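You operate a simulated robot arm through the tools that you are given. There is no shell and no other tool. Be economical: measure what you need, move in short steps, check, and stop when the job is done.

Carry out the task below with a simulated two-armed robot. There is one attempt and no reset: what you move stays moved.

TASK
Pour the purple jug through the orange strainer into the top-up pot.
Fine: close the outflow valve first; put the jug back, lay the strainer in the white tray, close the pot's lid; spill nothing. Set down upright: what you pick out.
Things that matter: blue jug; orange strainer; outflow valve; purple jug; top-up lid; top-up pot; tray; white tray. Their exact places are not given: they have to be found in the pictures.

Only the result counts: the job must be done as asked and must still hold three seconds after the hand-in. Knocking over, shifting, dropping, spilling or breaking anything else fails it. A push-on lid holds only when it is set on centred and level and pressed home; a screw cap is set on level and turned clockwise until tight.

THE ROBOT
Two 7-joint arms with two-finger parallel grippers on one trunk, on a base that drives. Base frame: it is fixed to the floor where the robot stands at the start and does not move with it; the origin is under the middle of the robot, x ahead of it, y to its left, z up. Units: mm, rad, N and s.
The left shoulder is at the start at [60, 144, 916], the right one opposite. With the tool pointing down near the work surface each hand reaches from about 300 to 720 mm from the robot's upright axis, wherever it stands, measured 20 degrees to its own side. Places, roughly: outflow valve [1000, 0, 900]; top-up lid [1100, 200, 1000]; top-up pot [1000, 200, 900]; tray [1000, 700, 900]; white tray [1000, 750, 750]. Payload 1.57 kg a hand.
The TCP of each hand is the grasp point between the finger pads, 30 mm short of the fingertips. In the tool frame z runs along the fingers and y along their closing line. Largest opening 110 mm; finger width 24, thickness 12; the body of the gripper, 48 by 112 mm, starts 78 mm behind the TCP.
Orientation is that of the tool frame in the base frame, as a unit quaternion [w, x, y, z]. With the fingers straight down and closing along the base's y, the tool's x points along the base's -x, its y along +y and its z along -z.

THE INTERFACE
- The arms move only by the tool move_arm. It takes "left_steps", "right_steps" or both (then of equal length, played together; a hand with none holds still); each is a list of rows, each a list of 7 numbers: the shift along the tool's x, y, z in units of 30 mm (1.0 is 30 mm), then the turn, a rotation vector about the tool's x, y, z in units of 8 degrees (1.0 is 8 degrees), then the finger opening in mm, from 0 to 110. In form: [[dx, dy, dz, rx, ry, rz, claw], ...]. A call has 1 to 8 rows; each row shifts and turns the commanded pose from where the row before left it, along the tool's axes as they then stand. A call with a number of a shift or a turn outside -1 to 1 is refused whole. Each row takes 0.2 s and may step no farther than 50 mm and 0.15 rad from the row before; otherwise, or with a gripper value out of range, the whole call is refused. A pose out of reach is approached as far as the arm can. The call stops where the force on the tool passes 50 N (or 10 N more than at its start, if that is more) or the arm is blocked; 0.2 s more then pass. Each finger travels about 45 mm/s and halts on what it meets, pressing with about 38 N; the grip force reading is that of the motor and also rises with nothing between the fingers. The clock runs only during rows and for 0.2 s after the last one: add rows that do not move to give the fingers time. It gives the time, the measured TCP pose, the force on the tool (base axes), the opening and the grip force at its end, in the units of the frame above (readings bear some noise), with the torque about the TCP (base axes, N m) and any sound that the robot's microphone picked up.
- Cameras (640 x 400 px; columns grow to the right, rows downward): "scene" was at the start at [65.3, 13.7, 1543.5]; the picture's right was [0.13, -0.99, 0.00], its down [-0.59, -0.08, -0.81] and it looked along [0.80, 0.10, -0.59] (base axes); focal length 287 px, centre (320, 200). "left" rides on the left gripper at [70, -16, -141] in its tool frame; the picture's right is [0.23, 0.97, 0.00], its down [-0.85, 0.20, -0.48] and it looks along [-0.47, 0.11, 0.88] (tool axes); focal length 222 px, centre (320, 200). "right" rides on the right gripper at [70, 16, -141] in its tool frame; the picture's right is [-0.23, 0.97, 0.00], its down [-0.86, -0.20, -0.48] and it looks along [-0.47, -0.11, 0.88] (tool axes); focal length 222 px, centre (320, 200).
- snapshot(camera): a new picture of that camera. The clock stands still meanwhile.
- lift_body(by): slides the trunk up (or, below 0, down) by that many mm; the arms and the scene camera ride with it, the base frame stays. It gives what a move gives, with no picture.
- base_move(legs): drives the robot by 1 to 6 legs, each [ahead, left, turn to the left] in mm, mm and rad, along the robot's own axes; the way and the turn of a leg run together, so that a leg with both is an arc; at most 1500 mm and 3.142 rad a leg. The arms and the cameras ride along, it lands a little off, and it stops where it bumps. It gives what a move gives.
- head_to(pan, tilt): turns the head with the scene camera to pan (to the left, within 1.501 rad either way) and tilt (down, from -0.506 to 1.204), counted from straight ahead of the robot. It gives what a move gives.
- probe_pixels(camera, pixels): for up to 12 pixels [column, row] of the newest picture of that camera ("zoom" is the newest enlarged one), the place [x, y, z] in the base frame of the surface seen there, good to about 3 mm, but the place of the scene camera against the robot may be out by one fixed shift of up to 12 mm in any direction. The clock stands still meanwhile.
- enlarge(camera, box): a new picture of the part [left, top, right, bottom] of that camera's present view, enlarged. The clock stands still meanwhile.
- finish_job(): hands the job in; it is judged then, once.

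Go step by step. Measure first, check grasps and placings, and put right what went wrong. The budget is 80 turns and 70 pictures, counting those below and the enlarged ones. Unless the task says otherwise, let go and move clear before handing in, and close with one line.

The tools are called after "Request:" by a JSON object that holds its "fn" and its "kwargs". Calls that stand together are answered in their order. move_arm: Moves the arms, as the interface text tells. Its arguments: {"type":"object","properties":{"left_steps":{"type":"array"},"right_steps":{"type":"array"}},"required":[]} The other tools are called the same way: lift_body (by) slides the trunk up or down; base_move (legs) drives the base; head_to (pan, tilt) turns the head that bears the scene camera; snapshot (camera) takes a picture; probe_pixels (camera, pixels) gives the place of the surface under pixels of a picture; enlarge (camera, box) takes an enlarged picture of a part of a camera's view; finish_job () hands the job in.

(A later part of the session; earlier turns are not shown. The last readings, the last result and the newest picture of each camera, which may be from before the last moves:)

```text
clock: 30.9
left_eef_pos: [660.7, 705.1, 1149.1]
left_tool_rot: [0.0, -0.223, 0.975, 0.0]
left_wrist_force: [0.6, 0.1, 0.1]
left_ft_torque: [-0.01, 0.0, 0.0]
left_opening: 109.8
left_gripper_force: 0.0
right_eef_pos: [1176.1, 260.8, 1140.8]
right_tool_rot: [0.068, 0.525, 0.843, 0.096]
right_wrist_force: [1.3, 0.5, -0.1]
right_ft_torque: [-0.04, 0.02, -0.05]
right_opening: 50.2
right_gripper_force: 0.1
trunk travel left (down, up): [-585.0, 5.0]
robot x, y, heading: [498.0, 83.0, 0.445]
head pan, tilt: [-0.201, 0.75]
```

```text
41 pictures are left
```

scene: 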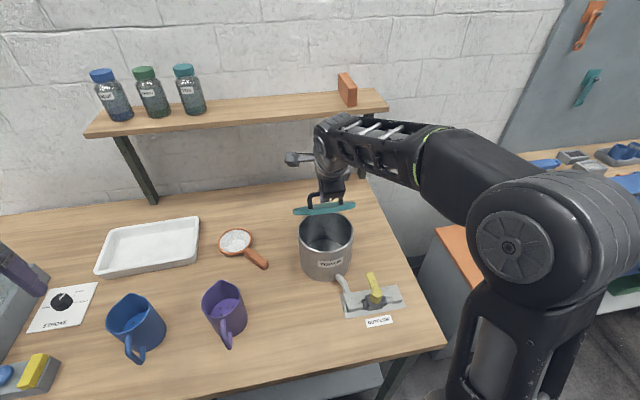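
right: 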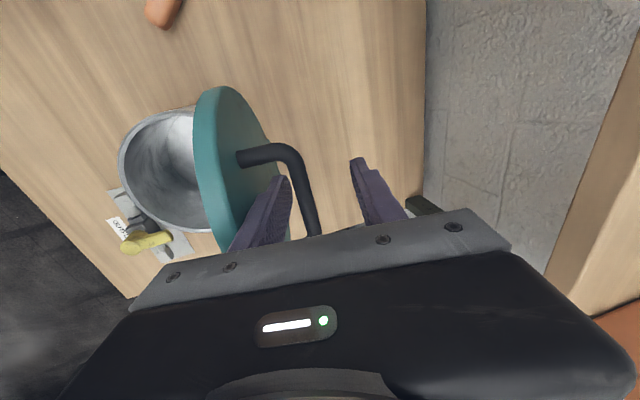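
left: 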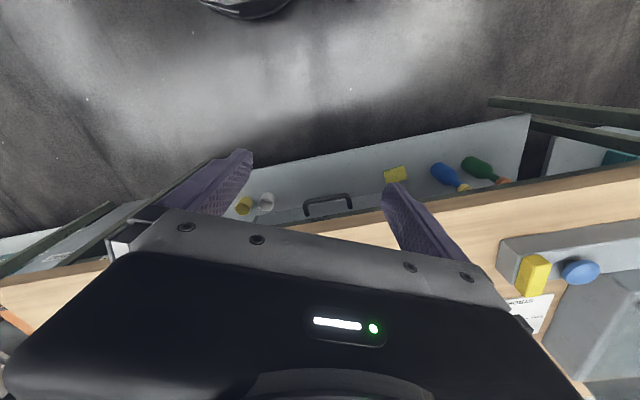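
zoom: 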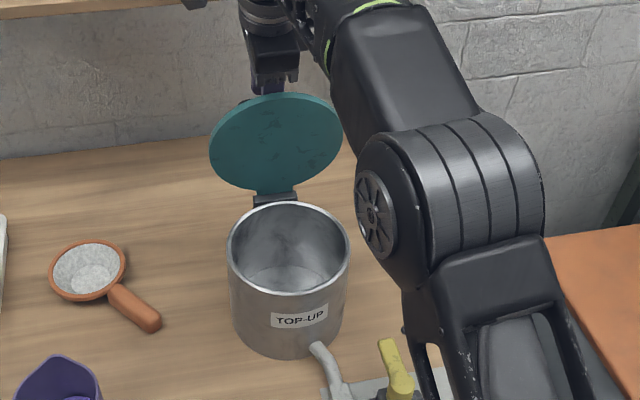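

The lid is leaning on the inner finger, so it needs to go past vertical. I'll narrow the fingers and drive 30 mm ahead (still clear of the table), which carries the handle farther back.

Request:
{"fn": "move_arm", "kwargs": {"right_steps": [[0, 0, 0, 0, 0, 0, 24], [0, 0, 0, 0, 0, 0, 20], [0, 0, 0, 0, 0, 0, 20], [0, 0, 0, 0, 0, 0, 20]]}}

Request:
{"fn": "base_move", "kwargs": {"legs": [[30, 0, 0]]}}

Request:
{"fn": "snapshot", "kwargs": {"camera": "right"}}

```text
clock: 31.9
left_eef_pos: [661.0, 705.2, 1148.9]
left_tool_rot: [-0.001, -0.223, 0.975, 0.0]
left_wrist_force: [0.2, 0.5, 0.5]
left_ft_torque: [0.01, 0.01, -0.02]
left_opening: 110.2
left_gripper_force: 0.1
right_eef_pos: [1176.2, 261.2, 1141.1]
right_tool_rot: [0.068, 0.524, 0.844, 0.096]
right_wrist_force: [-0.7, -1.1, -1.8]
right_ft_torque: [-0.04, 0.04, -0.01]
right_opening: 22.0
right_gripper_force: 1.0
trunk travel left (down, up): [-585.0, 5.0]
robot x, y, heading: [497.6, 86.0, 0.448]
head pan, tilt: [-0.201, 0.75]
```

```text
clock: 32.7
left_eef_pos: [684.8, 715.8, 1150.7]
left_tool_rot: [0.002, -0.222, 0.975, 0.0]
left_wrist_force: [-0.6, 0.0, 1.0]
left_ft_torque: [0.02, 0.0, 0.0]
left_opening: 110.0
left_gripper_force: 0.2
right_eef_pos: [1197.1, 272.7, 1143.0]
right_tool_rot: [0.067, 0.526, 0.843, 0.094]
right_wrist_force: [-22.6, -12.3, 15.6]
right_ft_torque: [-1.42, 4.39, -0.37]
right_opening: 40.2
right_gripper_force: 11.4
trunk travel left (down, up): [-585.0, 5.0]
robot x, y, heading: [525.8, 97.7, 0.451]
head pan, tilt: [-0.201, 0.75]
```

```text
40 pictures are left
```

right: 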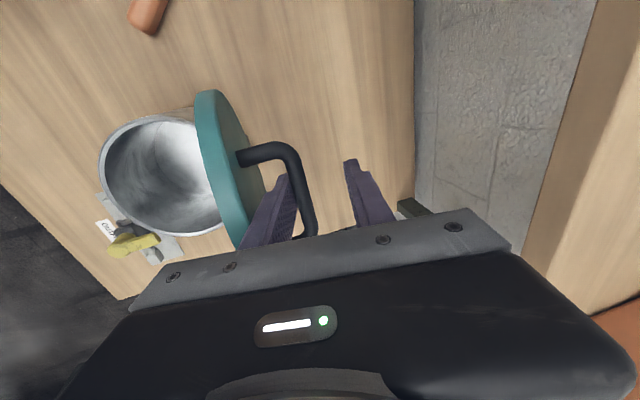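

The hinge has reached its open stop (force ~26 N backward). I'll ease the hand back slightly and see whether the lid stays.

Request:
{"fn": "move_arm", "kwargs": {"right_steps": [[0, -0.3, 0, 0, 0, 0, 40], [0, -0.2, 0, 0, 0, 0, 60], [0, 0, 0, 0, 0, 0, 60], [0, 0, 0, 0, 0, 0, 60], [0, 0, 0, 0, 0, 0, 60]]}}

Request:
{"fn": "snapshot", "kwargs": {"camera": "right"}}

```text
clock: 33.9
left_eef_pos: [688.4, 718.7, 1147.9]
left_tool_rot: [0.001, -0.223, 0.975, 0.0]
left_wrist_force: [0.6, 0.2, -0.3]
left_ft_torque: [-0.01, 0.02, 0.05]
left_opening: 110.0
left_gripper_force: 0.2
right_eef_pos: [1188.7, 267.8, 1137.4]
right_tool_rot: [0.065, 0.526, 0.843, 0.092]
right_wrist_force: [0.0, 0.7, 0.3]
right_ft_torque: [-0.02, 0.01, 0.01]
right_opening: 59.8
right_gripper_force: 0.0
trunk travel left (down, up): [-585.0, 5.0]
robot x, y, heading: [523.1, 96.2, 0.447]
head pan, tilt: [-0.201, 0.75]
```

```text
39 pictures are left
```

right: 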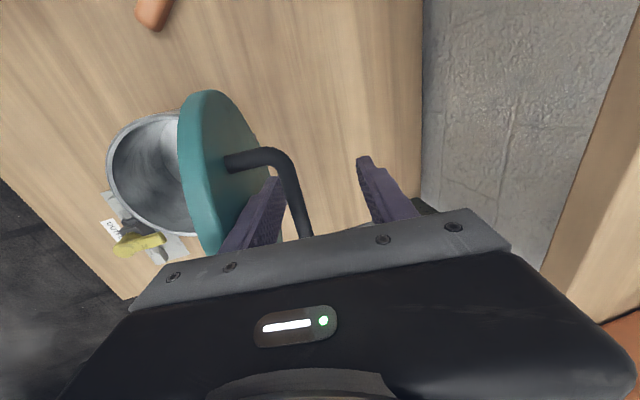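

Request:
{"fn": "probe_pixels", "kwargs": {"camera": "right", "pixels": [[230, 125], [235, 190], [250, 158], [285, 170], [296, 205], [260, 205], [270, 190], [278, 183], [200, 100], [195, 240]]}}

Request:
{"fn": "enlarge", "kwargs": {"camera": "right", "box": [170, 80, 410, 250]}}

```text
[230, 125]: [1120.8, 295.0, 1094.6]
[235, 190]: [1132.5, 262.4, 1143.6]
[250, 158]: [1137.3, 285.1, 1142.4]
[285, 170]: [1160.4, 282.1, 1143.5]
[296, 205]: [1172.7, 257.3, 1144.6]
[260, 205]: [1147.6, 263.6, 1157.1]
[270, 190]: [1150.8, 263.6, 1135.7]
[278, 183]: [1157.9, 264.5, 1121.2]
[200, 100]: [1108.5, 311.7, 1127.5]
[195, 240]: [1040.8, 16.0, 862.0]
```

```text
2.35 times, centred on (290, 165) of right
```

zoom: 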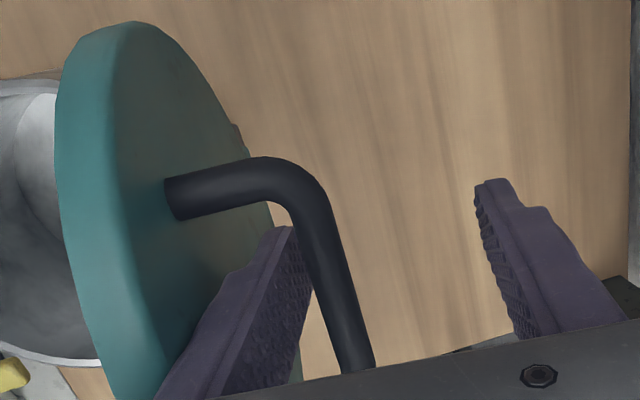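

Request:
{"fn": "move_arm", "kwargs": {"right_steps": [[0, -0.13, 0, 0, 0, 0, 60], [0, 0, 0, 0, 0, 0, 60], [0, 0, 0, 0, 0, 0, 60], [0, 0, 0, 0, 0, 0, 60]]}}

Request:
{"fn": "enlarge", "kwargs": {"camera": "right", "box": [170, 80, 410, 250]}}

Request:
{"fn": "probe_pixels", "kwargs": {"camera": "zoom", "pixels": [[140, 110], [150, 260], [190, 190], [310, 200], [330, 270], [250, 300], [285, 245]]}}

```text
clock: 34.9
left_eef_pos: [687.8, 717.8, 1148.8]
left_tool_rot: [-0.001, -0.221, 0.975, 0.0]
left_wrist_force: [-0.6, 0.7, 0.0]
left_ft_torque: [-0.01, 0.0, 0.0]
left_opening: 109.9
left_gripper_force: 0.0
right_eef_pos: [1185.1, 265.3, 1136.5]
right_tool_rot: [0.065, 0.526, 0.843, 0.091]
right_wrist_force: [-0.2, -0.1, -0.3]
right_ft_torque: [0.01, 0.04, -0.01]
right_opening: 59.6
right_gripper_force: 0.1
trunk travel left (down, up): [-585.0, 5.0]
robot x, y, heading: [525.4, 94.6, 0.446]
head pan, tilt: [-0.201, 0.75]
```

```text
2.35 times, centred on (290, 165) of right
```

zoom: 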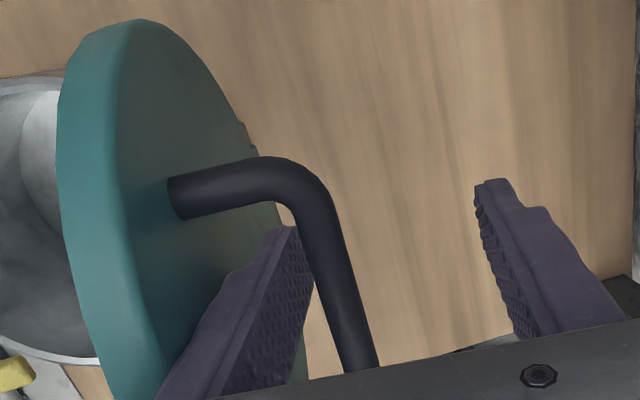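

```text
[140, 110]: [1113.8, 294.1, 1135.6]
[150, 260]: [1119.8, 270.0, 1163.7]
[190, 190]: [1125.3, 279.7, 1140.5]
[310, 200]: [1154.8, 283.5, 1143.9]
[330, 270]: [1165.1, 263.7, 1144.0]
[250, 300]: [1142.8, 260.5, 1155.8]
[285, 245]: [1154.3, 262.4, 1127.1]
```

The lid still leans on the finger at ~85°. I'll push it to its stop (~94°) and then raise the fingers out above the handle bar.

Request:
{"fn": "move_arm", "kwargs": {"right_steps": [[0, 0.3, 0.08, 0, 0, 0, 60], [0, 0.25, 0.06, 0, 0, 0, 60], [0, 0.2, 0, 0, 0, 0, 60], [0, 0.1, -0.4, 0, 0, 0, 60], [0, 0.1, -0.4, -0.3, 0, 0, 60], [0, 0.1, -0.4, -0.3, 0, 0, 60], [0, 0.05, -0.4, -0.3, 0, 0, 60]]}}

Request:
{"fn": "snapshot", "kwargs": {"camera": "right"}}

```text
clock: 36.5
left_eef_pos: [686.8, 717.3, 1148.8]
left_tool_rot: [0.0, -0.223, 0.975, 0.0]
left_wrist_force: [-0.7, -1.0, 0.6]
left_ft_torque: [0.01, -0.02, 0.01]
left_opening: 109.9
left_gripper_force: 0.0
right_eef_pos: [1197.4, 271.1, 1166.1]
right_tool_rot: [0.089, 0.523, 0.838, 0.124]
right_wrist_force: [-9.8, -5.4, -20.7]
right_ft_torque: [-0.01, 0.59, -0.31]
right_opening: 74.2
right_gripper_force: 8.6
right hand out of reach, approached as far as the arm can: row 4
trunk travel left (down, up): [-585.0, 5.0]
robot x, y, heading: [524.9, 96.9, 0.446]
head pan, tilt: [-0.201, 0.75]
stopped in row 7 (right hand): the force on the tool passed its limit (the readings are from after the stop); the commanded pose is now the measured one
```

```text
36 pictures are left
```

right: 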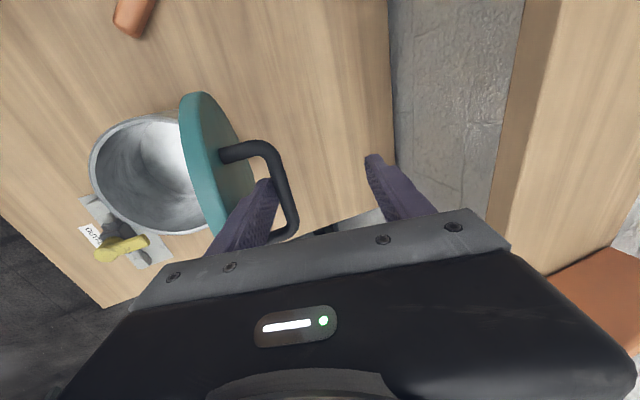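

Request:
{"fn": "move_arm", "kwargs": {"right_steps": [[0, -0.25, 0, 0, 0, 0, 60], [0, 0, 0, 0, 0, 0, 60], [0, 0.05, -0.25, 0, 0, 0, 60], [0, 0.05, -0.25, 0, 0, 0, 60], [0, 0, 0, 0, 0, 0, 60]]}}

Request:
{"fn": "enlarge", "kwargs": {"camera": "right", "box": [150, 60, 430, 260]}}

Request:
{"fn": "enlarge", "kwargs": {"camera": "scene", "box": [260, 100, 440, 300]}}

```text
clock: 37.7
left_eef_pos: [687.1, 718.5, 1148.8]
left_tool_rot: [0.001, -0.223, 0.975, 0.0]
left_wrist_force: [-0.5, -0.2, 0.2]
left_ft_torque: [0.0, 0.03, 0.0]
left_opening: 109.8
left_gripper_force: 0.1
right_eef_pos: [1192.7, 270.0, 1184.3]
right_tool_rot: [0.093, 0.521, 0.838, 0.132]
right_wrist_force: [0.3, -0.1, -0.8]
right_ft_torque: [-0.01, -0.01, -0.03]
right_opening: 59.9
right_gripper_force: 0.0
trunk travel left (down, up): [-585.0, 5.0]
robot x, y, heading: [524.7, 94.8, 0.444]
head pan, tilt: [-0.201, 0.75]
```

```text
2.00 times, centred on (290, 160) of right
```

zoom: 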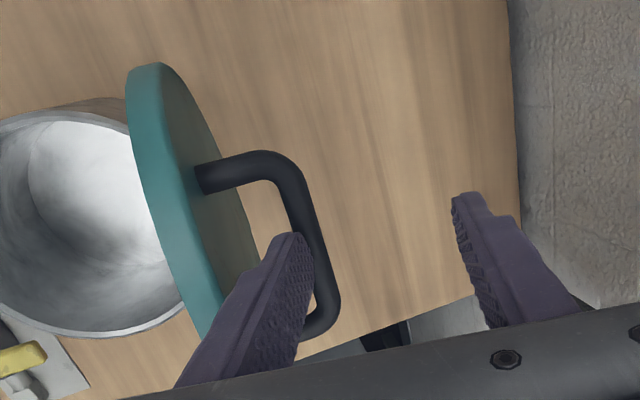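

```text
2.00 times, centred on (350, 200) of scene
```

zoom: 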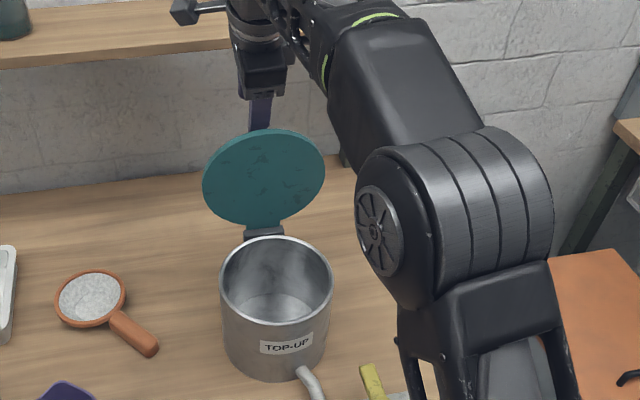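

Request:
{"fn": "probe_pixels", "kwargs": {"camera": "zoom", "pixels": [[265, 145], [265, 165], [265, 190], [265, 210], [240, 160], [290, 160]]}}

Request:
{"fn": "move_arm", "kwargs": {"right_steps": [[0, 0.03, -0.3, -0.3, 0, 0, 60], [0, 0.03, -0.3, -0.3, 0, 0, 60], [0, 0, -0.2, 0, 0, 0, 60], [0, 0, 0, 0, 0, 0, 60]]}}

Request:
{"fn": "snapshot", "kwargs": {"camera": "right"}}

```text
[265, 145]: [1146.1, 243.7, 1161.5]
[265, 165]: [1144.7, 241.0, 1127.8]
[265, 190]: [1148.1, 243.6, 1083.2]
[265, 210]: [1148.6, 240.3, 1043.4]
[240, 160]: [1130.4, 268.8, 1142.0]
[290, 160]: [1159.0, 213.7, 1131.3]
```

```text
clock: 38.7
left_eef_pos: [688.4, 717.9, 1148.2]
left_tool_rot: [0.0, -0.222, 0.975, 0.0]
left_wrist_force: [-0.4, 0.0, -0.7]
left_ft_torque: [-0.03, 0.02, -0.03]
left_opening: 110.2
left_gripper_force: 0.0
right_eef_pos: [1185.3, 265.7, 1206.3]
right_tool_rot: [0.113, 0.518, 0.832, 0.165]
right_wrist_force: [-1.6, 0.3, -0.3]
right_ft_torque: [-0.01, 0.01, 0.04]
right_opening: 60.2
right_gripper_force: 0.1
trunk travel left (down, up): [-585.0, 5.0]
robot x, y, heading: [522.9, 97.3, 0.451]
head pan, tilt: [-0.201, 0.75]
```

```text
33 pictures are left
```

right: 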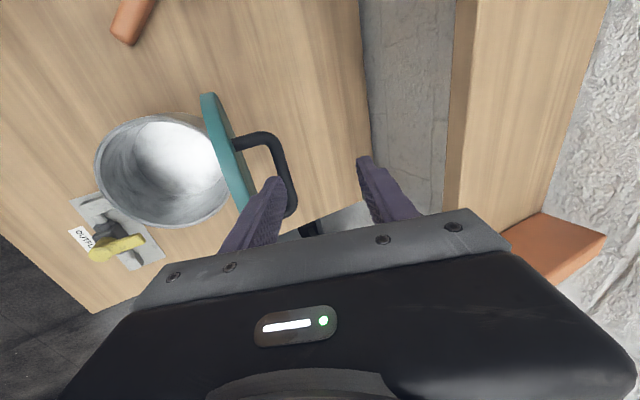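

The lid now stands open by itself (underside probes vertical, u≈1138). I'll slide the right hand sideways past the lid, then retract.

Request:
{"fn": "move_arm", "kwargs": {"right_steps": [[-1, 0, 0, 0, 0, 0, 60], [-1, 0, 0, 0, 0, 0, 60], [-1, 0, 0, 0, 0, 0, 60], [-1, 0, 0, 0, 0, 0, 60], [0, -0.9, -0.4, 0, 0, 0, 60], [0, -0.9, -0.4, 0, 0, 0, 60], [0, -0.9, -0.4, 0, 0, 0, 60], [0, -0.9, -0.4, 0, 0, 0, 60]]}}

Request:
{"fn": "move_arm", "kwargs": {"right_steps": [[0, -0.9, -0.4, 0, 0, 0, 60], [0, -0.9, -0.4, 0, 0, 0, 60], [0, -0.5, -0.2, 1, 0, 0, 60], [0, 0, 0, 1, 0, 0, 60], [0, 0, 0, 0.9, 0, 0, 60], [0, 0, 0, 0, 0, -1, 60], [0, 0, 0, 0, 0, -1, 60], [0, 0, 0, 0, 0, -1, 60]]}}

Request:
{"fn": "snapshot", "kwargs": {"camera": "scene"}}

```text
clock: 40.5
left_eef_pos: [686.3, 717.0, 1149.1]
left_tool_rot: [0.001, -0.222, 0.975, 0.001]
left_wrist_force: [-0.7, 0.1, 0.4]
left_ft_torque: [0.01, -0.03, 0.01]
left_opening: 110.2
left_gripper_force: 0.0
right_eef_pos: [1130.2, 107.1, 1210.4]
right_tool_rot: [0.113, 0.518, 0.831, 0.166]
right_wrist_force: [-0.2, 1.0, -0.5]
right_ft_torque: [0.01, -0.01, 0.01]
right_opening: 59.8
right_gripper_force: 0.0
trunk travel left (down, up): [-585.0, 5.0]
robot x, y, heading: [526.0, 99.3, 0.451]
head pan, tilt: [-0.201, 0.75]
```

```text
clock: 42.3
left_eef_pos: [687.4, 718.1, 1149.4]
left_tool_rot: [0.0, -0.223, 0.975, 0.0]
left_wrist_force: [0.9, -1.3, -0.1]
left_ft_torque: [0.06, 0.03, 0.0]
left_opening: 109.9
left_gripper_force: 0.1
right_eef_pos: [1064.0, 73.9, 1209.8]
right_tool_rot: [0.057, 0.339, 0.938, 0.051]
right_wrist_force: [-0.5, -0.5, -0.1]
right_ft_torque: [0.01, -0.02, -0.02]
right_opening: 60.0
right_gripper_force: 0.0
right hand out of reach, approached as far as the arm can: row 5
trunk travel left (down, up): [-585.0, 5.0]
robot x, y, heading: [526.2, 95.0, 0.454]
head pan, tilt: [-0.201, 0.75]
```

```text
32 pictures are left
```

scene: 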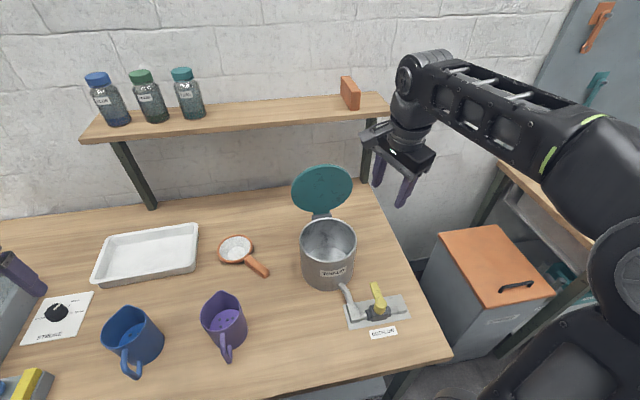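

The lid stands open on its own. Next I level the right tool and turn it toward the strainer handle's direction.

Request:
{"fn": "move_arm", "kwargs": {"right_steps": [[0, 0, 1, 0, 0, 0, 60], [0, 0, 1, 0.9, 0.5, 0, 60], [0, 0, 0, 0, 0, -1, 60], [0, 0, 0, 0, 0, -1, 60], [0, 0, 0, 0, 0, -1, 60], [0, 0, 0, 0, 0, -1, 60], [0, 0, 0, 0, 0, -1, 60], [0, 0, 0, 0, 0, -1, 60]]}}

Request:
{"fn": "move_arm", "kwargs": {"right_steps": [[0, 0, 0, 0, 0, -1, 60], [0, 0, 0, 0, 0, -1, 60], [0, 0, 0, 0, 0, -1, 60], [0, 0, 0, 0, 0, -1, 60], [0, 0, 0, 0, 0, -1, 60], [0, 0, 0, 0, 0, -1, 60], [0, 0, 0, 0, 0, -0.75, 60]]}}

```text
clock: 44.1
left_eef_pos: [687.9, 718.8, 1147.7]
left_tool_rot: [0.0, -0.222, 0.975, 0.0]
left_wrist_force: [0.8, 0.1, 0.4]
left_ft_torque: [0.04, 0.0, -0.02]
left_opening: 110.0
left_gripper_force: 0.1
right_eef_pos: [1072.4, 77.0, 1151.6]
right_tool_rot: [0.003, -0.072, 0.997, 0.002]
right_wrist_force: [-0.4, -0.7, 0.7]
right_ft_torque: [0.0, 0.04, -0.02]
right_opening: 59.8
right_gripper_force: 0.0
trunk travel left (down, up): [-585.0, 5.0]
robot x, y, heading: [526.1, 97.3, 0.447]
head pan, tilt: [-0.201, 0.75]
```

```text
clock: 45.7
left_eef_pos: [688.0, 718.2, 1149.8]
left_tool_rot: [0.001, -0.223, 0.975, 0.0]
left_wrist_force: [0.8, -0.3, 0.3]
left_ft_torque: [0.01, 0.0, 0.01]
left_opening: 110.0
left_gripper_force: 0.1
right_eef_pos: [1073.4, 77.7, 1150.0]
right_tool_rot: [0.005, -0.517, 0.856, -0.001]
right_wrist_force: [1.0, 0.0, 0.5]
right_ft_torque: [0.02, -0.02, 0.02]
right_opening: 60.1
right_gripper_force: 0.0
trunk travel left (down, up): [-585.0, 5.0]
robot x, y, heading: [525.4, 93.4, 0.447]
head pan, tilt: [-0.201, 0.75]
```

Request:
{"fn": "move_arm", "kwargs": {"right_steps": [[-0.667, 1, 0, 0, 0, 0, 60], [-0.667, 1, 0, 0, 0, 0, 60], [-0.667, 1, 0, 0, 0, 0, 60], [-0.667, 1, 0, 0, 0, 0, 60], [-0.667, 1, 0, 0, 0, 0, 60], [-0.667, 1, 0, 0, 0, 0, 60], [-0.667, 1, 0, 0, 0, 0, 60], [-0.667, 1, 0, 0, 0, 0, 60]]}}

Request:
{"fn": "snapshot", "kwargs": {"camera": "right"}}

```text
clock: 47.5
left_eef_pos: [686.7, 718.7, 1149.7]
left_tool_rot: [0.001, -0.223, 0.975, -0.001]
left_wrist_force: [-0.4, 0.0, -0.6]
left_ft_torque: [-0.03, -0.02, 0.0]
left_opening: 110.2
left_gripper_force: 0.1
right_eef_pos: [932.6, 331.4, 1154.2]
right_tool_rot: [0.004, -0.516, 0.857, -0.001]
right_wrist_force: [-0.4, -0.5, 0.3]
right_ft_torque: [0.01, 0.0, -0.01]
right_opening: 60.1
right_gripper_force: 0.0
trunk travel left (down, up): [-585.0, 5.0]
robot x, y, heading: [523.1, 98.7, 0.451]
head pan, tilt: [-0.201, 0.75]
```

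```text
31 pictures are left
```

right: 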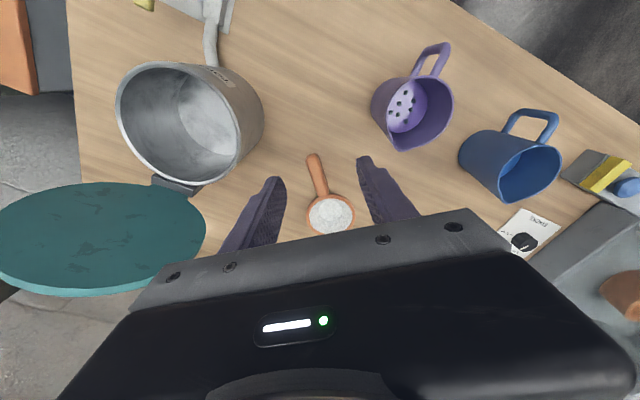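

Request:
{"fn": "probe_pixels", "kwargs": {"camera": "right", "pixels": [[312, 157], [317, 175], [322, 192], [328, 212], [330, 230], [373, 105], [395, 148], [450, 105], [430, 65], [445, 47], [420, 78], [410, 105]]}}

Request:
{"fn": "enlarge", "kwargs": {"camera": "right", "box": [270, 30, 470, 240]}}

```text
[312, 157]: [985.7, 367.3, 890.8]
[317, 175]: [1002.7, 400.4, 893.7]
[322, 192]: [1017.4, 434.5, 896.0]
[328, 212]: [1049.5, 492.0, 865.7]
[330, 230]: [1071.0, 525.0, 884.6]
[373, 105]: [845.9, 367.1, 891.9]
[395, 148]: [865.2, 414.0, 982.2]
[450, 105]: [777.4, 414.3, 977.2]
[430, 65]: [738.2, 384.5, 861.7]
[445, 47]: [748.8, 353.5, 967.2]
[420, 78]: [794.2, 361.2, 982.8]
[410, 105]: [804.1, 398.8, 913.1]
```

```text
1.90 times, centred on (370, 135) of right
```

zoom: 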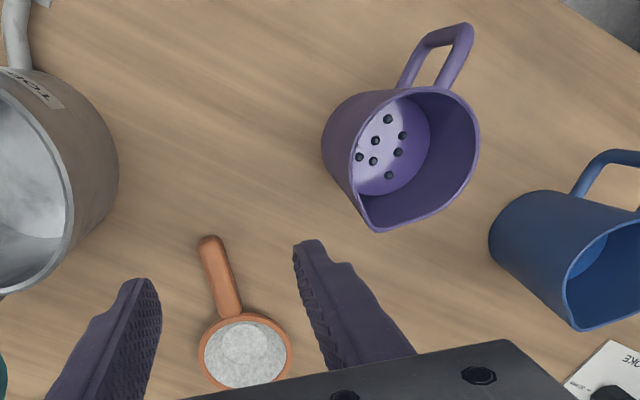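

Strainer handle runs through (1003,400) at z≈893. I'll move over its middle, descend and grip.

Request:
{"fn": "move_arm", "kwargs": {"right_steps": [[-0.92, -0.33, 0, 0, 0, -0.3, 60], [-0.92, -0.33, 0, 0, 0, 0, 60], [-0.92, -0.33, 0, 0, 0, 0, 60], [0, 0, 1, 0, 0, 0, 60], [0, 0, 1, 0, 0, 0, 60], [0, 0, 1, 0, 0, 0, 60], [0, 0, 1, 0, 0, 0, 60], [0, 0, 1, 0, 0, 0, 60]]}}

Request:
{"fn": "snapshot", "kwargs": {"camera": "right"}}

```text
clock: 49.3
left_eef_pos: [687.4, 717.9, 1148.8]
left_tool_rot: [0.0, -0.223, 0.975, 0.001]
left_wrist_force: [0.5, -0.7, 0.7]
left_ft_torque: [-0.02, 0.01, 0.0]
left_opening: 110.1
left_gripper_force: 0.1
right_eef_pos: [942.7, 336.8, 1002.0]
right_tool_rot: [0.004, -0.534, 0.846, 0.0]
right_wrist_force: [0.8, -0.1, 0.3]
right_ft_torque: [-0.02, -0.04, 0.02]
right_opening: 60.0
right_gripper_force: 0.1
right hand out of reach, approached as far as the arm can: row 1, 2, 3
trunk travel left (down, up): [-585.0, 5.0]
robot x, y, heading: [524.0, 95.2, 0.447]
head pan, tilt: [-0.201, 0.75]
```

```text
29 pictures are left
```

right: 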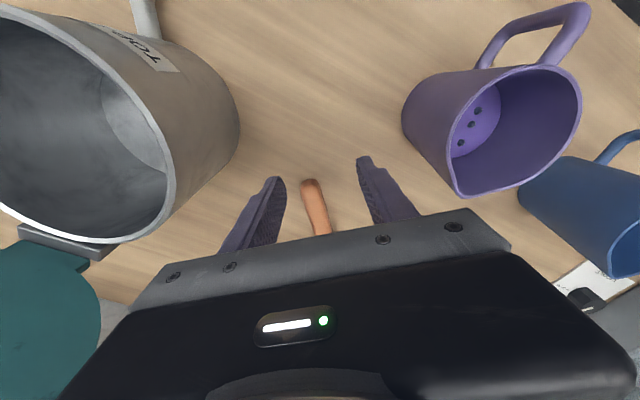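

Request:
{"fn": "move_arm", "kwargs": {"right_steps": [[-0.81, -0.29, 0, 0, 0, 0, 60], [-0.81, -0.29, 0, 0, 0, 0, 60], [-0.81, -0.29, 0, 0, 0, 0, 60], [0, 0, 0.8, 0, 0, 0, 60], [0, 0, 0.8, 0, 0, 0, 60], [0, 0, 0.8, 0, 0, 0, 60]]}}

Request:
{"fn": "enlarge", "kwargs": {"camera": "scene", "box": [190, 180, 350, 330]}}

```text
clock: 50.7
left_eef_pos: [687.1, 718.3, 1150.0]
left_tool_rot: [-0.001, -0.222, 0.975, 0.001]
left_wrist_force: [0.4, -0.3, 0.3]
left_ft_torque: [0.02, 0.0, -0.04]
left_opening: 109.9
left_gripper_force: 0.1
right_eef_pos: [999.7, 392.3, 931.9]
right_tool_rot: [0.004, -0.534, 0.846, 0.0]
right_wrist_force: [-0.2, -0.6, 0.1]
right_ft_torque: [0.01, -0.01, 0.02]
right_opening: 60.0
right_gripper_force: 0.1
trunk travel left (down, up): [-585.0, 5.0]
robot x, y, heading: [522.7, 95.2, 0.445]
head pan, tilt: [-0.201, 0.75]
```

```text
2.67 times, centred on (270, 255) of scene
```

zoom: 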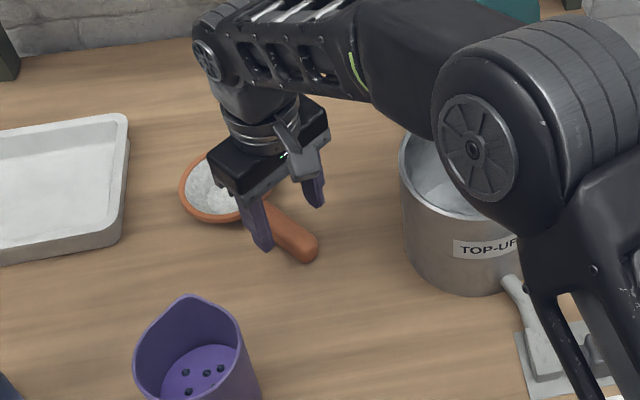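

Request:
{"fn": "move_arm", "kwargs": {"right_steps": [[0, 0, 0.6, 0, 0, 0, 60], [0, 0, 0.63, 0, 0, 0, 60], [0, 0, 0, 0, 0, 0, 0], [0, 0, 0, 0, 0, 0, 0], [0, 0, 0, 0, 0, 0, 0], [0, 0, 0, 0, 0, 0, 0], [0, 0, -1, 0, 0, 0, 0]]}}

Request:
{"fn": "enlarge", "kwargs": {"camera": "scene", "box": [190, 180, 350, 330]}}

```text
clock: 52.3
left_eef_pos: [687.2, 717.6, 1149.2]
left_tool_rot: [0.0, -0.222, 0.975, -0.001]
left_wrist_force: [-0.3, -0.2, -0.2]
left_ft_torque: [-0.02, 0.0, -0.02]
left_opening: 109.8
left_gripper_force: 0.2
right_eef_pos: [998.8, 393.2, 924.9]
right_tool_rot: [0.005, -0.533, 0.846, -0.001]
right_wrist_force: [0.7, 0.3, -1.5]
right_ft_torque: [-0.06, -0.01, -0.03]
right_opening: 25.1
right_gripper_force: 36.2
trunk travel left (down, up): [-585.0, 5.0]
robot x, y, heading: [525.8, 93.6, 0.45]
head pan, tilt: [-0.201, 0.75]
```

```text
2.67 times, centred on (270, 255) of scene
```

zoom: 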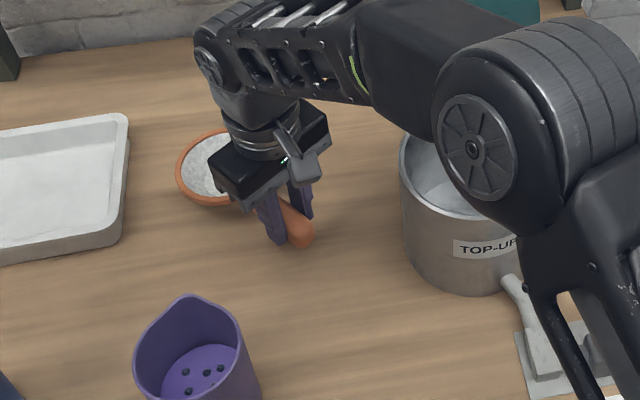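

The strainer is gripped (25 mm). I'll lift, turn it about 21°, then carry it over the pot.

Request:
{"fn": "move_arm", "kwargs": {"right_steps": [[0.26, 0.21, -1, 0, 0, 0, 0], [0.26, 0.21, -1, 0, 0, -0.67, 0], [0.26, 0.21, -1, 0, 0, -0.67, 0], [0.26, 0.21, -1, 0, 0, -0.67, 0], [0, 0, -0.9, 0, 0, -0.66, 0]]}}

Request:
{"fn": "move_arm", "kwargs": {"right_steps": [[0.909, -0.379, 0, 0, 0, 0, 0], [0.909, -0.379, 0, 0, 0, 0, 0], [0.909, -0.379, 0, 0, 0, 0, 0], [0.909, -0.379, 0, 0, 0, 0, 0], [0.909, -0.379, 0, 0, 0, 0, 0], [0.909, -0.379, 0, 0, 0, 0, 0], [0.909, -0.379, 0, 0, 0, 0, 0], [0.909, -0.379, 0, 0, 0, 0, 0]]}}

Request:
{"fn": "snapshot", "kwargs": {"camera": "scene"}}

```text
clock: 53.5
left_eef_pos: [688.2, 718.0, 1149.6]
left_tool_rot: [0.0, -0.222, 0.975, 0.001]
left_wrist_force: [-0.5, 0.9, -0.5]
left_ft_torque: [-0.01, 0.01, 0.01]
left_opening: 109.9
left_gripper_force: 0.1
right_eef_pos: [965.3, 371.5, 1072.4]
right_tool_rot: [0.004, -0.682, 0.731, -0.003]
right_wrist_force: [-0.2, -0.2, -0.8]
right_ft_torque: [-0.03, 0.01, 0.0]
right_opening: 24.8
right_gripper_force: 36.3
trunk travel left (down, up): [-585.0, 5.0]
robot x, y, heading: [522.9, 95.1, 0.447]
head pan, tilt: [-0.201, 0.75]
```

```text
clock: 55.3
left_eef_pos: [687.6, 716.9, 1148.8]
left_tool_rot: [-0.001, -0.221, 0.975, 0.0]
left_wrist_force: [0.2, 0.5, 0.0]
left_ft_torque: [0.04, 0.02, 0.02]
left_opening: 109.8
left_gripper_force: 0.0
right_eef_pos: [1041.1, 144.5, 1071.5]
right_tool_rot: [0.006, -0.681, 0.732, -0.001]
right_wrist_force: [0.1, -0.8, -0.5]
right_ft_torque: [-0.03, 0.0, 0.05]
right_opening: 24.9
right_gripper_force: 36.5
trunk travel left (down, up): [-585.0, 5.0]
robot x, y, heading: [521.5, 91.6, 0.447]
head pan, tilt: [-0.201, 0.75]
```

```text
26 pictures are left
```

scene: 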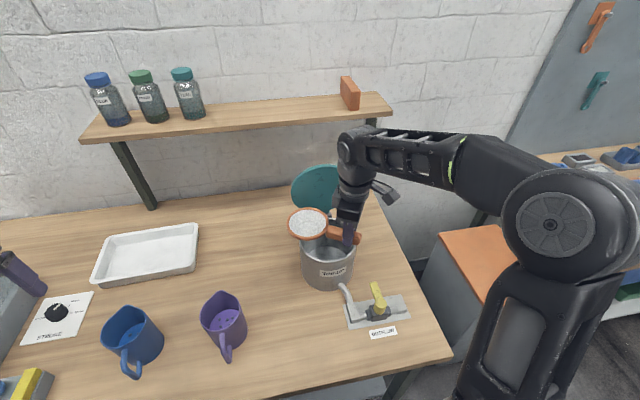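

Request:
{"fn": "move_arm", "kwargs": {"right_steps": [[0.81, -0.3, 0, 0, 0, 0, 0], [0.82, -0.3, 0, 0, 0, 0, 0], [0, 0, 0.4, 0, 0, 0, 0], [0, 0, 0.3, 0, 0, 0, 0]]}}

Request:
{"fn": "enlarge", "kwargs": {"camera": "scene", "box": [260, 160, 400, 300]}}

```text
clock: 56.3
left_eef_pos: [687.4, 717.8, 1149.4]
left_tool_rot: [0.0, -0.223, 0.975, 0.0]
left_wrist_force: [0.1, -1.0, -0.4]
left_ft_torque: [-0.02, -0.03, 0.04]
left_opening: 110.3
left_gripper_force: 0.1
right_eef_pos: [1054.6, 96.3, 1051.0]
right_tool_rot: [0.005, -0.681, 0.733, -0.002]
right_wrist_force: [-0.6, -0.1, -1.7]
right_ft_torque: [-0.05, 0.02, 0.03]
right_opening: 25.0
right_gripper_force: 36.7
trunk travel left (down, up): [-585.0, 5.0]
robot x, y, heading: [521.7, 96.6, 0.452]
head pan, tilt: [-0.201, 0.75]
```

```text
2.86 times, centred on (330, 230) of scene
```

zoom: 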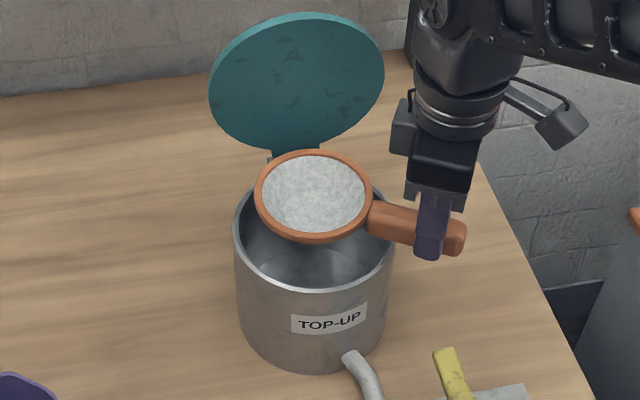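

Request:
{"fn": "probe_pixels", "kwargs": {"camera": "zoom", "pixels": [[258, 195], [371, 190], [312, 239], [312, 152], [237, 240], [392, 250], [312, 289], [270, 275], [360, 277], [315, 210]]}}

```text
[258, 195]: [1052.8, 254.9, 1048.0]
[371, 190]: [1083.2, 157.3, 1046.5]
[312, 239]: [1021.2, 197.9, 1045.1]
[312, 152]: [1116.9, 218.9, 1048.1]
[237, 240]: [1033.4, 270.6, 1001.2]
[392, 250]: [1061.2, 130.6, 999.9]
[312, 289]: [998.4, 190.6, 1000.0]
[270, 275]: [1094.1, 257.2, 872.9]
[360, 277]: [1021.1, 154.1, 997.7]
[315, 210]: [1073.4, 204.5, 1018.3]
```

The strainer is centred over the pot to within about 5 mm. For the jug I need more room for the left arm: pitch the left tool near-horizontal, raise the strainer a little, then back the base off.

Request:
{"fn": "move_arm", "kwargs": {"left_steps": [[0, 0, 0, 0, -1, 0, 110], [0, 0, 0, 0, -1, 0, 110], [0, 0, 0, 0, -1, 0, 110], [0, 0, 0, 0, -1, 0, 110], [0, 0, 0, 0, -1, 0, 110], [0, 0, 0, 0, -1, 0, 110], [0, 0, 0, 0, -1, 0, 110], [0, 0, 0, 0, -1, 0, 110]], "right_steps": [[0, 0, -0.5, 0, 0, 0, 0], [0, 0, -0.5, 0, 0, 0, 0], [0, 0, 0, 0, 0, 0, 0], [0, 0, 0, 0, 0, 0, 0], [0, 0, 0, 0, 0, 0, 0], [0, 0, 0, 0, 0, 0, 0], [0, 0, 0, 0, 0, 0, 0], [0, 0, 0, 0, 0, 0, 0]]}}

Request:
{"fn": "move_arm", "kwargs": {"left_steps": [[0, 0, 0, 0, -1, 0, 110], [0, 0, 0, 0, -0.4, 0, 110]]}}

Request:
{"fn": "base_move", "kwargs": {"legs": [[-320, 0, 0]]}}

```text
clock: 58.1
left_eef_pos: [686.9, 717.9, 1149.9]
left_tool_rot: [0.518, -0.189, 0.826, 0.118]
left_wrist_force: [-0.9, -0.1, 1.0]
left_ft_torque: [0.01, 0.02, -0.01]
left_opening: 109.9
left_gripper_force: 0.1
right_eef_pos: [1053.2, 96.0, 1081.2]
right_tool_rot: [0.004, -0.682, 0.732, -0.002]
right_wrist_force: [0.1, -0.6, -1.2]
right_ft_torque: [-0.09, 0.0, 0.01]
right_opening: 24.9
right_gripper_force: 36.7
trunk travel left (down, up): [-585.0, 5.0]
robot x, y, heading: [522.0, 96.6, 0.447]
head pan, tilt: [-0.201, 0.75]
```

```text
clock: 58.7
left_eef_pos: [687.3, 717.4, 1148.9]
left_tool_rot: [0.594, -0.177, 0.773, 0.137]
left_wrist_force: [0.6, 0.5, -0.4]
left_ft_torque: [0.01, 0.02, 0.01]
left_opening: 110.2
left_gripper_force: 0.1
right_eef_pos: [1054.1, 95.9, 1080.3]
right_tool_rot: [0.004, -0.68, 0.733, -0.001]
right_wrist_force: [0.0, -0.9, -0.3]
right_ft_torque: [-0.02, 0.04, 0.0]
right_opening: 24.9
right_gripper_force: 36.7
trunk travel left (down, up): [-585.0, 5.0]
robot x, y, heading: [524.8, 95.3, 0.45]
head pan, tilt: [-0.201, 0.75]
```

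```text
clock: 60.9
left_eef_pos: [393.9, 576.5, 1149.7]
left_tool_rot: [0.595, -0.175, 0.772, 0.135]
left_wrist_force: [-0.3, -0.1, 0.5]
left_ft_torque: [0.02, -0.04, 0.02]
left_opening: 109.7
left_gripper_force: 0.0
right_eef_pos: [759.0, -46.1, 1081.5]
right_tool_rot: [0.006, -0.681, 0.732, -0.001]
right_wrist_force: [-0.2, -0.5, -0.2]
right_ft_torque: [-0.02, -0.02, 0.01]
right_opening: 25.0
right_gripper_force: 36.5
trunk travel left (down, up): [-585.0, 5.0]
robot x, y, heading: [231.0, -45.5, 0.449]
head pan, tilt: [-0.201, 0.75]
```

Request:
{"fn": "move_arm", "kwargs": {"left_steps": [[0.055, -0.964, 0.846, 0, 0, 0, 110], [0.055, -0.964, 0.846, 0, 0, 0, 110], [0.055, -0.964, 0.846, 0, 0, 0, 110], [0.055, -0.964, 0.846, 0, 0, 0, 110], [0.055, -0.964, 0.846, 0, 0, 0, 110], [0.055, -0.964, 0.846, 0, 0, 0, 110], [0.055, -0.964, 0.846, 0, 0, 0, 110], [0.055, -0.964, 0.846, 0, 0, 0, 110]]}}

Request:
{"fn": "head_to", "kwargs": {"pan": 0.1, "tilt": 0.65}}

Request:
{"fn": "snapshot", "kwargs": {"camera": "scene"}}

```text
clock: 62.7
left_eef_pos: [671.4, 451.5, 1082.9]
left_tool_rot: [0.594, -0.176, 0.773, 0.136]
left_wrist_force: [0.1, 0.5, 0.1]
left_ft_torque: [0.01, -0.02, 0.01]
left_opening: 109.7
left_gripper_force: 0.1
right_eef_pos: [761.4, -45.5, 1079.1]
right_tool_rot: [0.004, -0.681, 0.733, -0.001]
right_wrist_force: [0.2, -0.4, 0.1]
right_ft_torque: [-0.03, 0.01, 0.0]
right_opening: 24.8
right_gripper_force: 36.7
trunk travel left (down, up): [-585.0, 5.0]
robot x, y, heading: [233.7, -42.3, 0.452]
head pan, tilt: [-0.201, 0.75]
```

```text
clock: 63.5
left_eef_pos: [670.2, 450.8, 1083.2]
left_tool_rot: [0.595, -0.176, 0.773, 0.136]
left_wrist_force: [0.8, -0.3, 1.4]
left_ft_torque: [0.02, 0.03, 0.04]
left_opening: 110.2
left_gripper_force: 0.1
right_eef_pos: [760.7, -45.8, 1080.8]
right_tool_rot: [0.004, -0.68, 0.733, -0.002]
right_wrist_force: [0.2, 0.2, -1.5]
right_ft_torque: [-0.02, 0.0, 0.0]
right_opening: 25.0
right_gripper_force: 36.7
trunk travel left (down, up): [-585.0, 5.0]
robot x, y, heading: [229.7, -46.5, 0.448]
head pan, tilt: [0.099, 0.649]
```

```text
24 pictures are left
```

scene: 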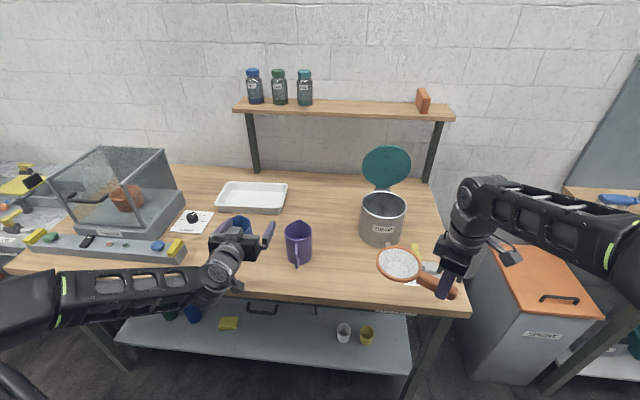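

Request:
{"fn": "enlarge", "kwargs": {"camera": "scene", "box": [260, 200, 340, 280]}}

Request:
{"fn": "probe_pixels", "kwargs": {"camera": "scene", "pixels": [[286, 240], [312, 240], [291, 258], [308, 255], [298, 222], [296, 240], [294, 262], [295, 250]]}}

```text
5.00 times, centred on (300, 240) of scene
```

zoom: 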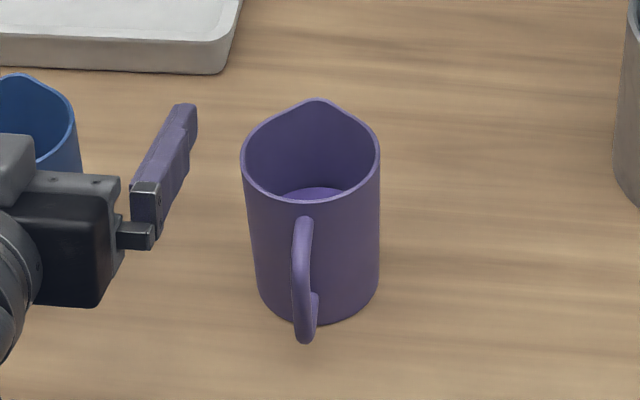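

```text
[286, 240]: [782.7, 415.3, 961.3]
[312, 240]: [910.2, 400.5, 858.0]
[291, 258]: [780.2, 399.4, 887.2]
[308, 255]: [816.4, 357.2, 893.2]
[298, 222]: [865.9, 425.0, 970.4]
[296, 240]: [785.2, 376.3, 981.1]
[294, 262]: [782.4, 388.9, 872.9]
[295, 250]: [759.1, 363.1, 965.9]
```

Request:
{"fn": "probe_pixels", "kwargs": {"camera": "zoom", "pixels": [[249, 220], [375, 220], [270, 260], [340, 270], [244, 165], [377, 155], [318, 101], [302, 260], [306, 330], [262, 290], [300, 217], [372, 270]]}}

```text
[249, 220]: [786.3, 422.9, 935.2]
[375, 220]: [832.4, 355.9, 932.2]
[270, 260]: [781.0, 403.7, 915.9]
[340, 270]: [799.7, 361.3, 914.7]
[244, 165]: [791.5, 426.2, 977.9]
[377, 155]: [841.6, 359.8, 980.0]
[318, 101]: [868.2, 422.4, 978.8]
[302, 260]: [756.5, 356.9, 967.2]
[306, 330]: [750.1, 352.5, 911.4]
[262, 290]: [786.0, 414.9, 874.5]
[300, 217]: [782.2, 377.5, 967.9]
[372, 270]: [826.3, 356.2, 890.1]
```

Request:
{"fn": "move_arm", "kwargs": {"left_steps": [[-0.178, -0.929, 0.664, 0, 0, 0, 110], [-0.178, -0.929, 0.664, 0, 0, 0, 110], [-0.178, -0.929, 0.664, 0, 0, 0, 110], [-0.178, -0.929, 0.664, 0, 0, 0, 110], [0.6, 0, 0.16, 0, 0, 0, 110], [0.6, 0, 0.16, 0, 0, 0, 110]]}}

Request:
{"fn": "enlarge", "kwargs": {"camera": "scene", "box": [230, 180, 360, 290]}}

```text
clock: 64.9
left_eef_pos: [792.2, 388.0, 1046.8]
left_tool_rot: [0.595, -0.176, 0.772, 0.135]
left_wrist_force: [0.0, -0.6, 0.9]
left_ft_torque: [-0.03, -0.01, 0.0]
left_opening: 109.7
left_gripper_force: 0.1
right_eef_pos: [760.0, -45.2, 1079.9]
right_tool_rot: [0.004, -0.681, 0.732, -0.002]
right_wrist_force: [0.3, 0.5, -1.1]
right_ft_torque: [-0.02, 0.02, -0.02]
right_opening: 25.0
right_gripper_force: 36.3
trunk travel left (down, up): [-585.0, 5.0]
robot x, y, heading: [234.1, -45.3, 0.447]
head pan, tilt: [0.099, 0.649]
```

```text
3.64 times, centred on (295, 235) of scene
```

zoom: 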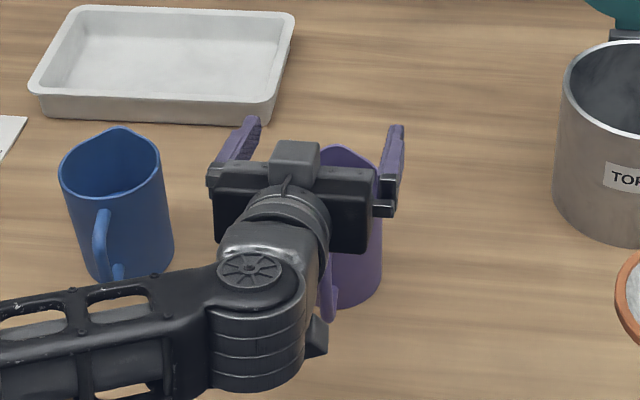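

Request:
{"fn": "move_arm", "kwargs": {"left_steps": [[0.875, -0.06, 0.235, 0, 0, 0, 110], [0.875, 0, 0.235, 0, 0, 0, 110], [0.875, 0, 0.235, 0, 0, 0, 110], [0.875, 0, 0.235, 0, 0, 0, 110]]}}

Request:
{"fn": "enlarge", "kwargs": {"camera": "scene", "box": [230, 180, 360, 290]}}

Request:
{"fn": "snapshot", "kwargs": {"camera": "left"}}

```text
clock: 65.9
left_eef_pos: [792.0, 384.6, 937.9]
left_tool_rot: [0.595, -0.176, 0.772, 0.135]
left_wrist_force: [-0.2, -0.6, 0.1]
left_ft_torque: [0.04, 0.0, 0.01]
left_opening: 109.9
left_gripper_force: 0.1
right_eef_pos: [759.6, -46.2, 1079.4]
right_tool_rot: [0.004, -0.681, 0.732, -0.002]
right_wrist_force: [0.4, 0.3, -0.4]
right_ft_torque: [-0.08, 0.01, 0.03]
right_opening: 25.1
right_gripper_force: 36.2
trunk travel left (down, up): [-585.0, 5.0]
robot x, y, heading: [232.3, -45.3, 0.446]
head pan, tilt: [0.099, 0.649]
```

```text
3.64 times, centred on (295, 235) of scene
```

zoom: 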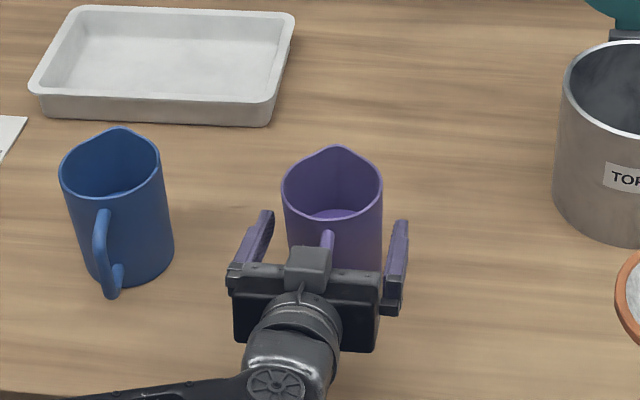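

```text
20 pictures are left
```

left: 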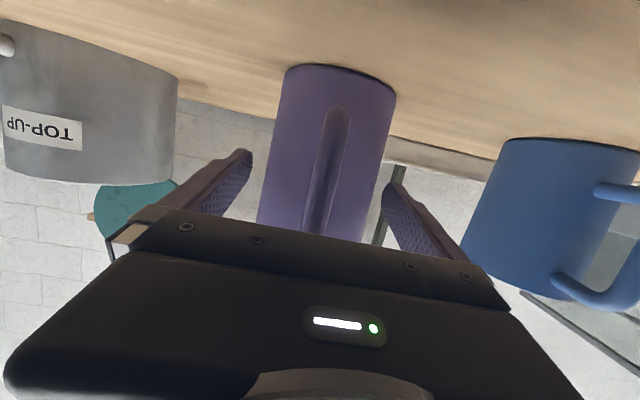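

Jug sits centred between the fingers. Grip, then lift straight up gently.

Request:
{"fn": "move_arm", "kwargs": {"left_steps": [[0, 0, 0, 0, 0, 0, 70], [0, 0, 0, 0, 0, 0, 60], [0, 0, 0, 0, 0, 0, 50], [0, 0, 0, 0, 0, 0, 50], [0, 0, 0, 0, 0, 0, 50], [0, 0, 0, 0, 0, 0, 50]]}}

Request:
{"fn": "move_arm", "kwargs": {"left_steps": [[-0.3, 0, -0.08, 0, 0, 0, 50], [-0.5, 0, -0.13, 0, 0, 0, 50], [-0.8, 0, -0.21, 0, 0, 0, 50], [-0.8, 0, -0.21, 0, 0, 0, 50], [-0.8, 0, -0.21, 0, 0, 0, 50]]}}

Request:
{"fn": "enlarge", "kwargs": {"camera": "scene", "box": [230, 160, 390, 290]}}

```text
clock: 67.3
left_eef_pos: [792.1, 385.4, 938.3]
left_tool_rot: [0.595, -0.175, 0.773, 0.135]
left_wrist_force: [-0.2, -0.1, -0.5]
left_ft_torque: [-0.03, 0.02, -0.04]
left_opening: 88.0
left_gripper_force: 37.6
right_eef_pos: [759.6, -45.0, 1079.7]
right_tool_rot: [0.004, -0.681, 0.732, -0.002]
right_wrist_force: [-0.2, -0.5, -1.1]
right_ft_torque: [-0.04, 0.01, -0.02]
right_opening: 25.2
right_gripper_force: 36.6
trunk travel left (down, up): [-585.0, 5.0]
robot x, y, heading: [231.7, -45.1, 0.443]
head pan, tilt: [0.099, 0.649]
```

```text
clock: 68.5
left_eef_pos: [794.2, 385.2, 1037.8]
left_tool_rot: [0.594, -0.176, 0.773, 0.135]
left_wrist_force: [0.5, 0.3, -2.5]
left_ft_torque: [-0.02, 0.05, 0.01]
left_opening: 87.9
left_gripper_force: 37.7
right_eef_pos: [759.9, -46.0, 1081.3]
right_tool_rot: [0.005, -0.681, 0.732, -0.002]
right_wrist_force: [-0.5, -0.5, -1.0]
right_ft_torque: [-0.05, -0.01, -0.02]
right_opening: 25.3
right_gripper_force: 36.2
trunk travel left (down, up): [-585.0, 5.0]
robot x, y, heading: [233.3, -44.7, 0.448]
head pan, tilt: [0.099, 0.649]
```

```text
3.08 times, centred on (310, 225) of scene
```

zoom: 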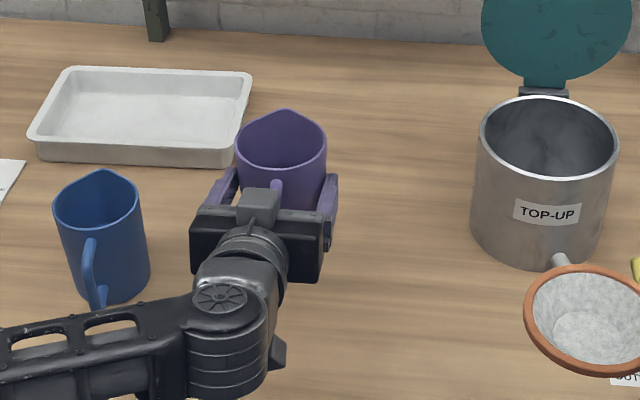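

Jug held level (88 mm). Raise it above pot height, then drive forward with both items.

Request:
{"fn": "move_arm", "kwargs": {"left_steps": [[-0.6, 0, -0.16, 0, 0, 0, 50], [-0.84, 0, -0.225, 0, 0, 0, 50], [-0.84, 0, -0.225, 0, 0, 0, 50], [-0.84, 0, -0.225, 0, 0, 0, 50], [-0.84, 0, -0.225, 0, 0, 0, 50], [-0.4, 0, -0.1, 0, 0, 0, 50]]}}

Request:
{"fn": "base_move", "kwargs": {"legs": [[120, 0, 0], [120, 0, 0]]}}

```text
clock: 69.9
left_eef_pos: [789.9, 389.0, 1171.5]
left_tool_rot: [0.595, -0.176, 0.773, 0.136]
left_wrist_force: [0.1, -0.4, -3.2]
left_ft_torque: [-0.03, 0.08, 0.03]
left_opening: 88.2
left_gripper_force: 37.6
left hand out of reach, approached as far as the arm can: row 5
right_eef_pos: [759.5, -46.2, 1080.4]
right_tool_rot: [0.005, -0.681, 0.732, -0.001]
right_wrist_force: [-0.1, -0.6, -0.2]
right_ft_torque: [-0.02, 0.02, -0.01]
right_opening: 24.7
right_gripper_force: 36.6
trunk travel left (down, up): [-585.0, 5.0]
robot x, y, heading: [233.7, -45.0, 0.448]
head pan, tilt: [0.099, 0.649]
```

```text
clock: 72.0
left_eef_pos: [1007.3, 493.9, 1171.0]
left_tool_rot: [0.594, -0.177, 0.773, 0.136]
left_wrist_force: [-0.4, 0.3, -4.7]
left_ft_torque: [-0.02, 0.07, 0.0]
left_opening: 87.9
left_gripper_force: 37.9
right_eef_pos: [977.1, 60.7, 1079.9]
right_tool_rot: [0.003, -0.681, 0.732, -0.002]
right_wrist_force: [0.2, 0.3, -0.2]
right_ft_torque: [-0.06, 0.04, -0.01]
right_opening: 25.0
right_gripper_force: 37.2
trunk travel left (down, up): [-585.0, 5.0]
robot x, y, heading: [444.6, 59.9, 0.45]
head pan, tilt: [0.099, 0.649]
```

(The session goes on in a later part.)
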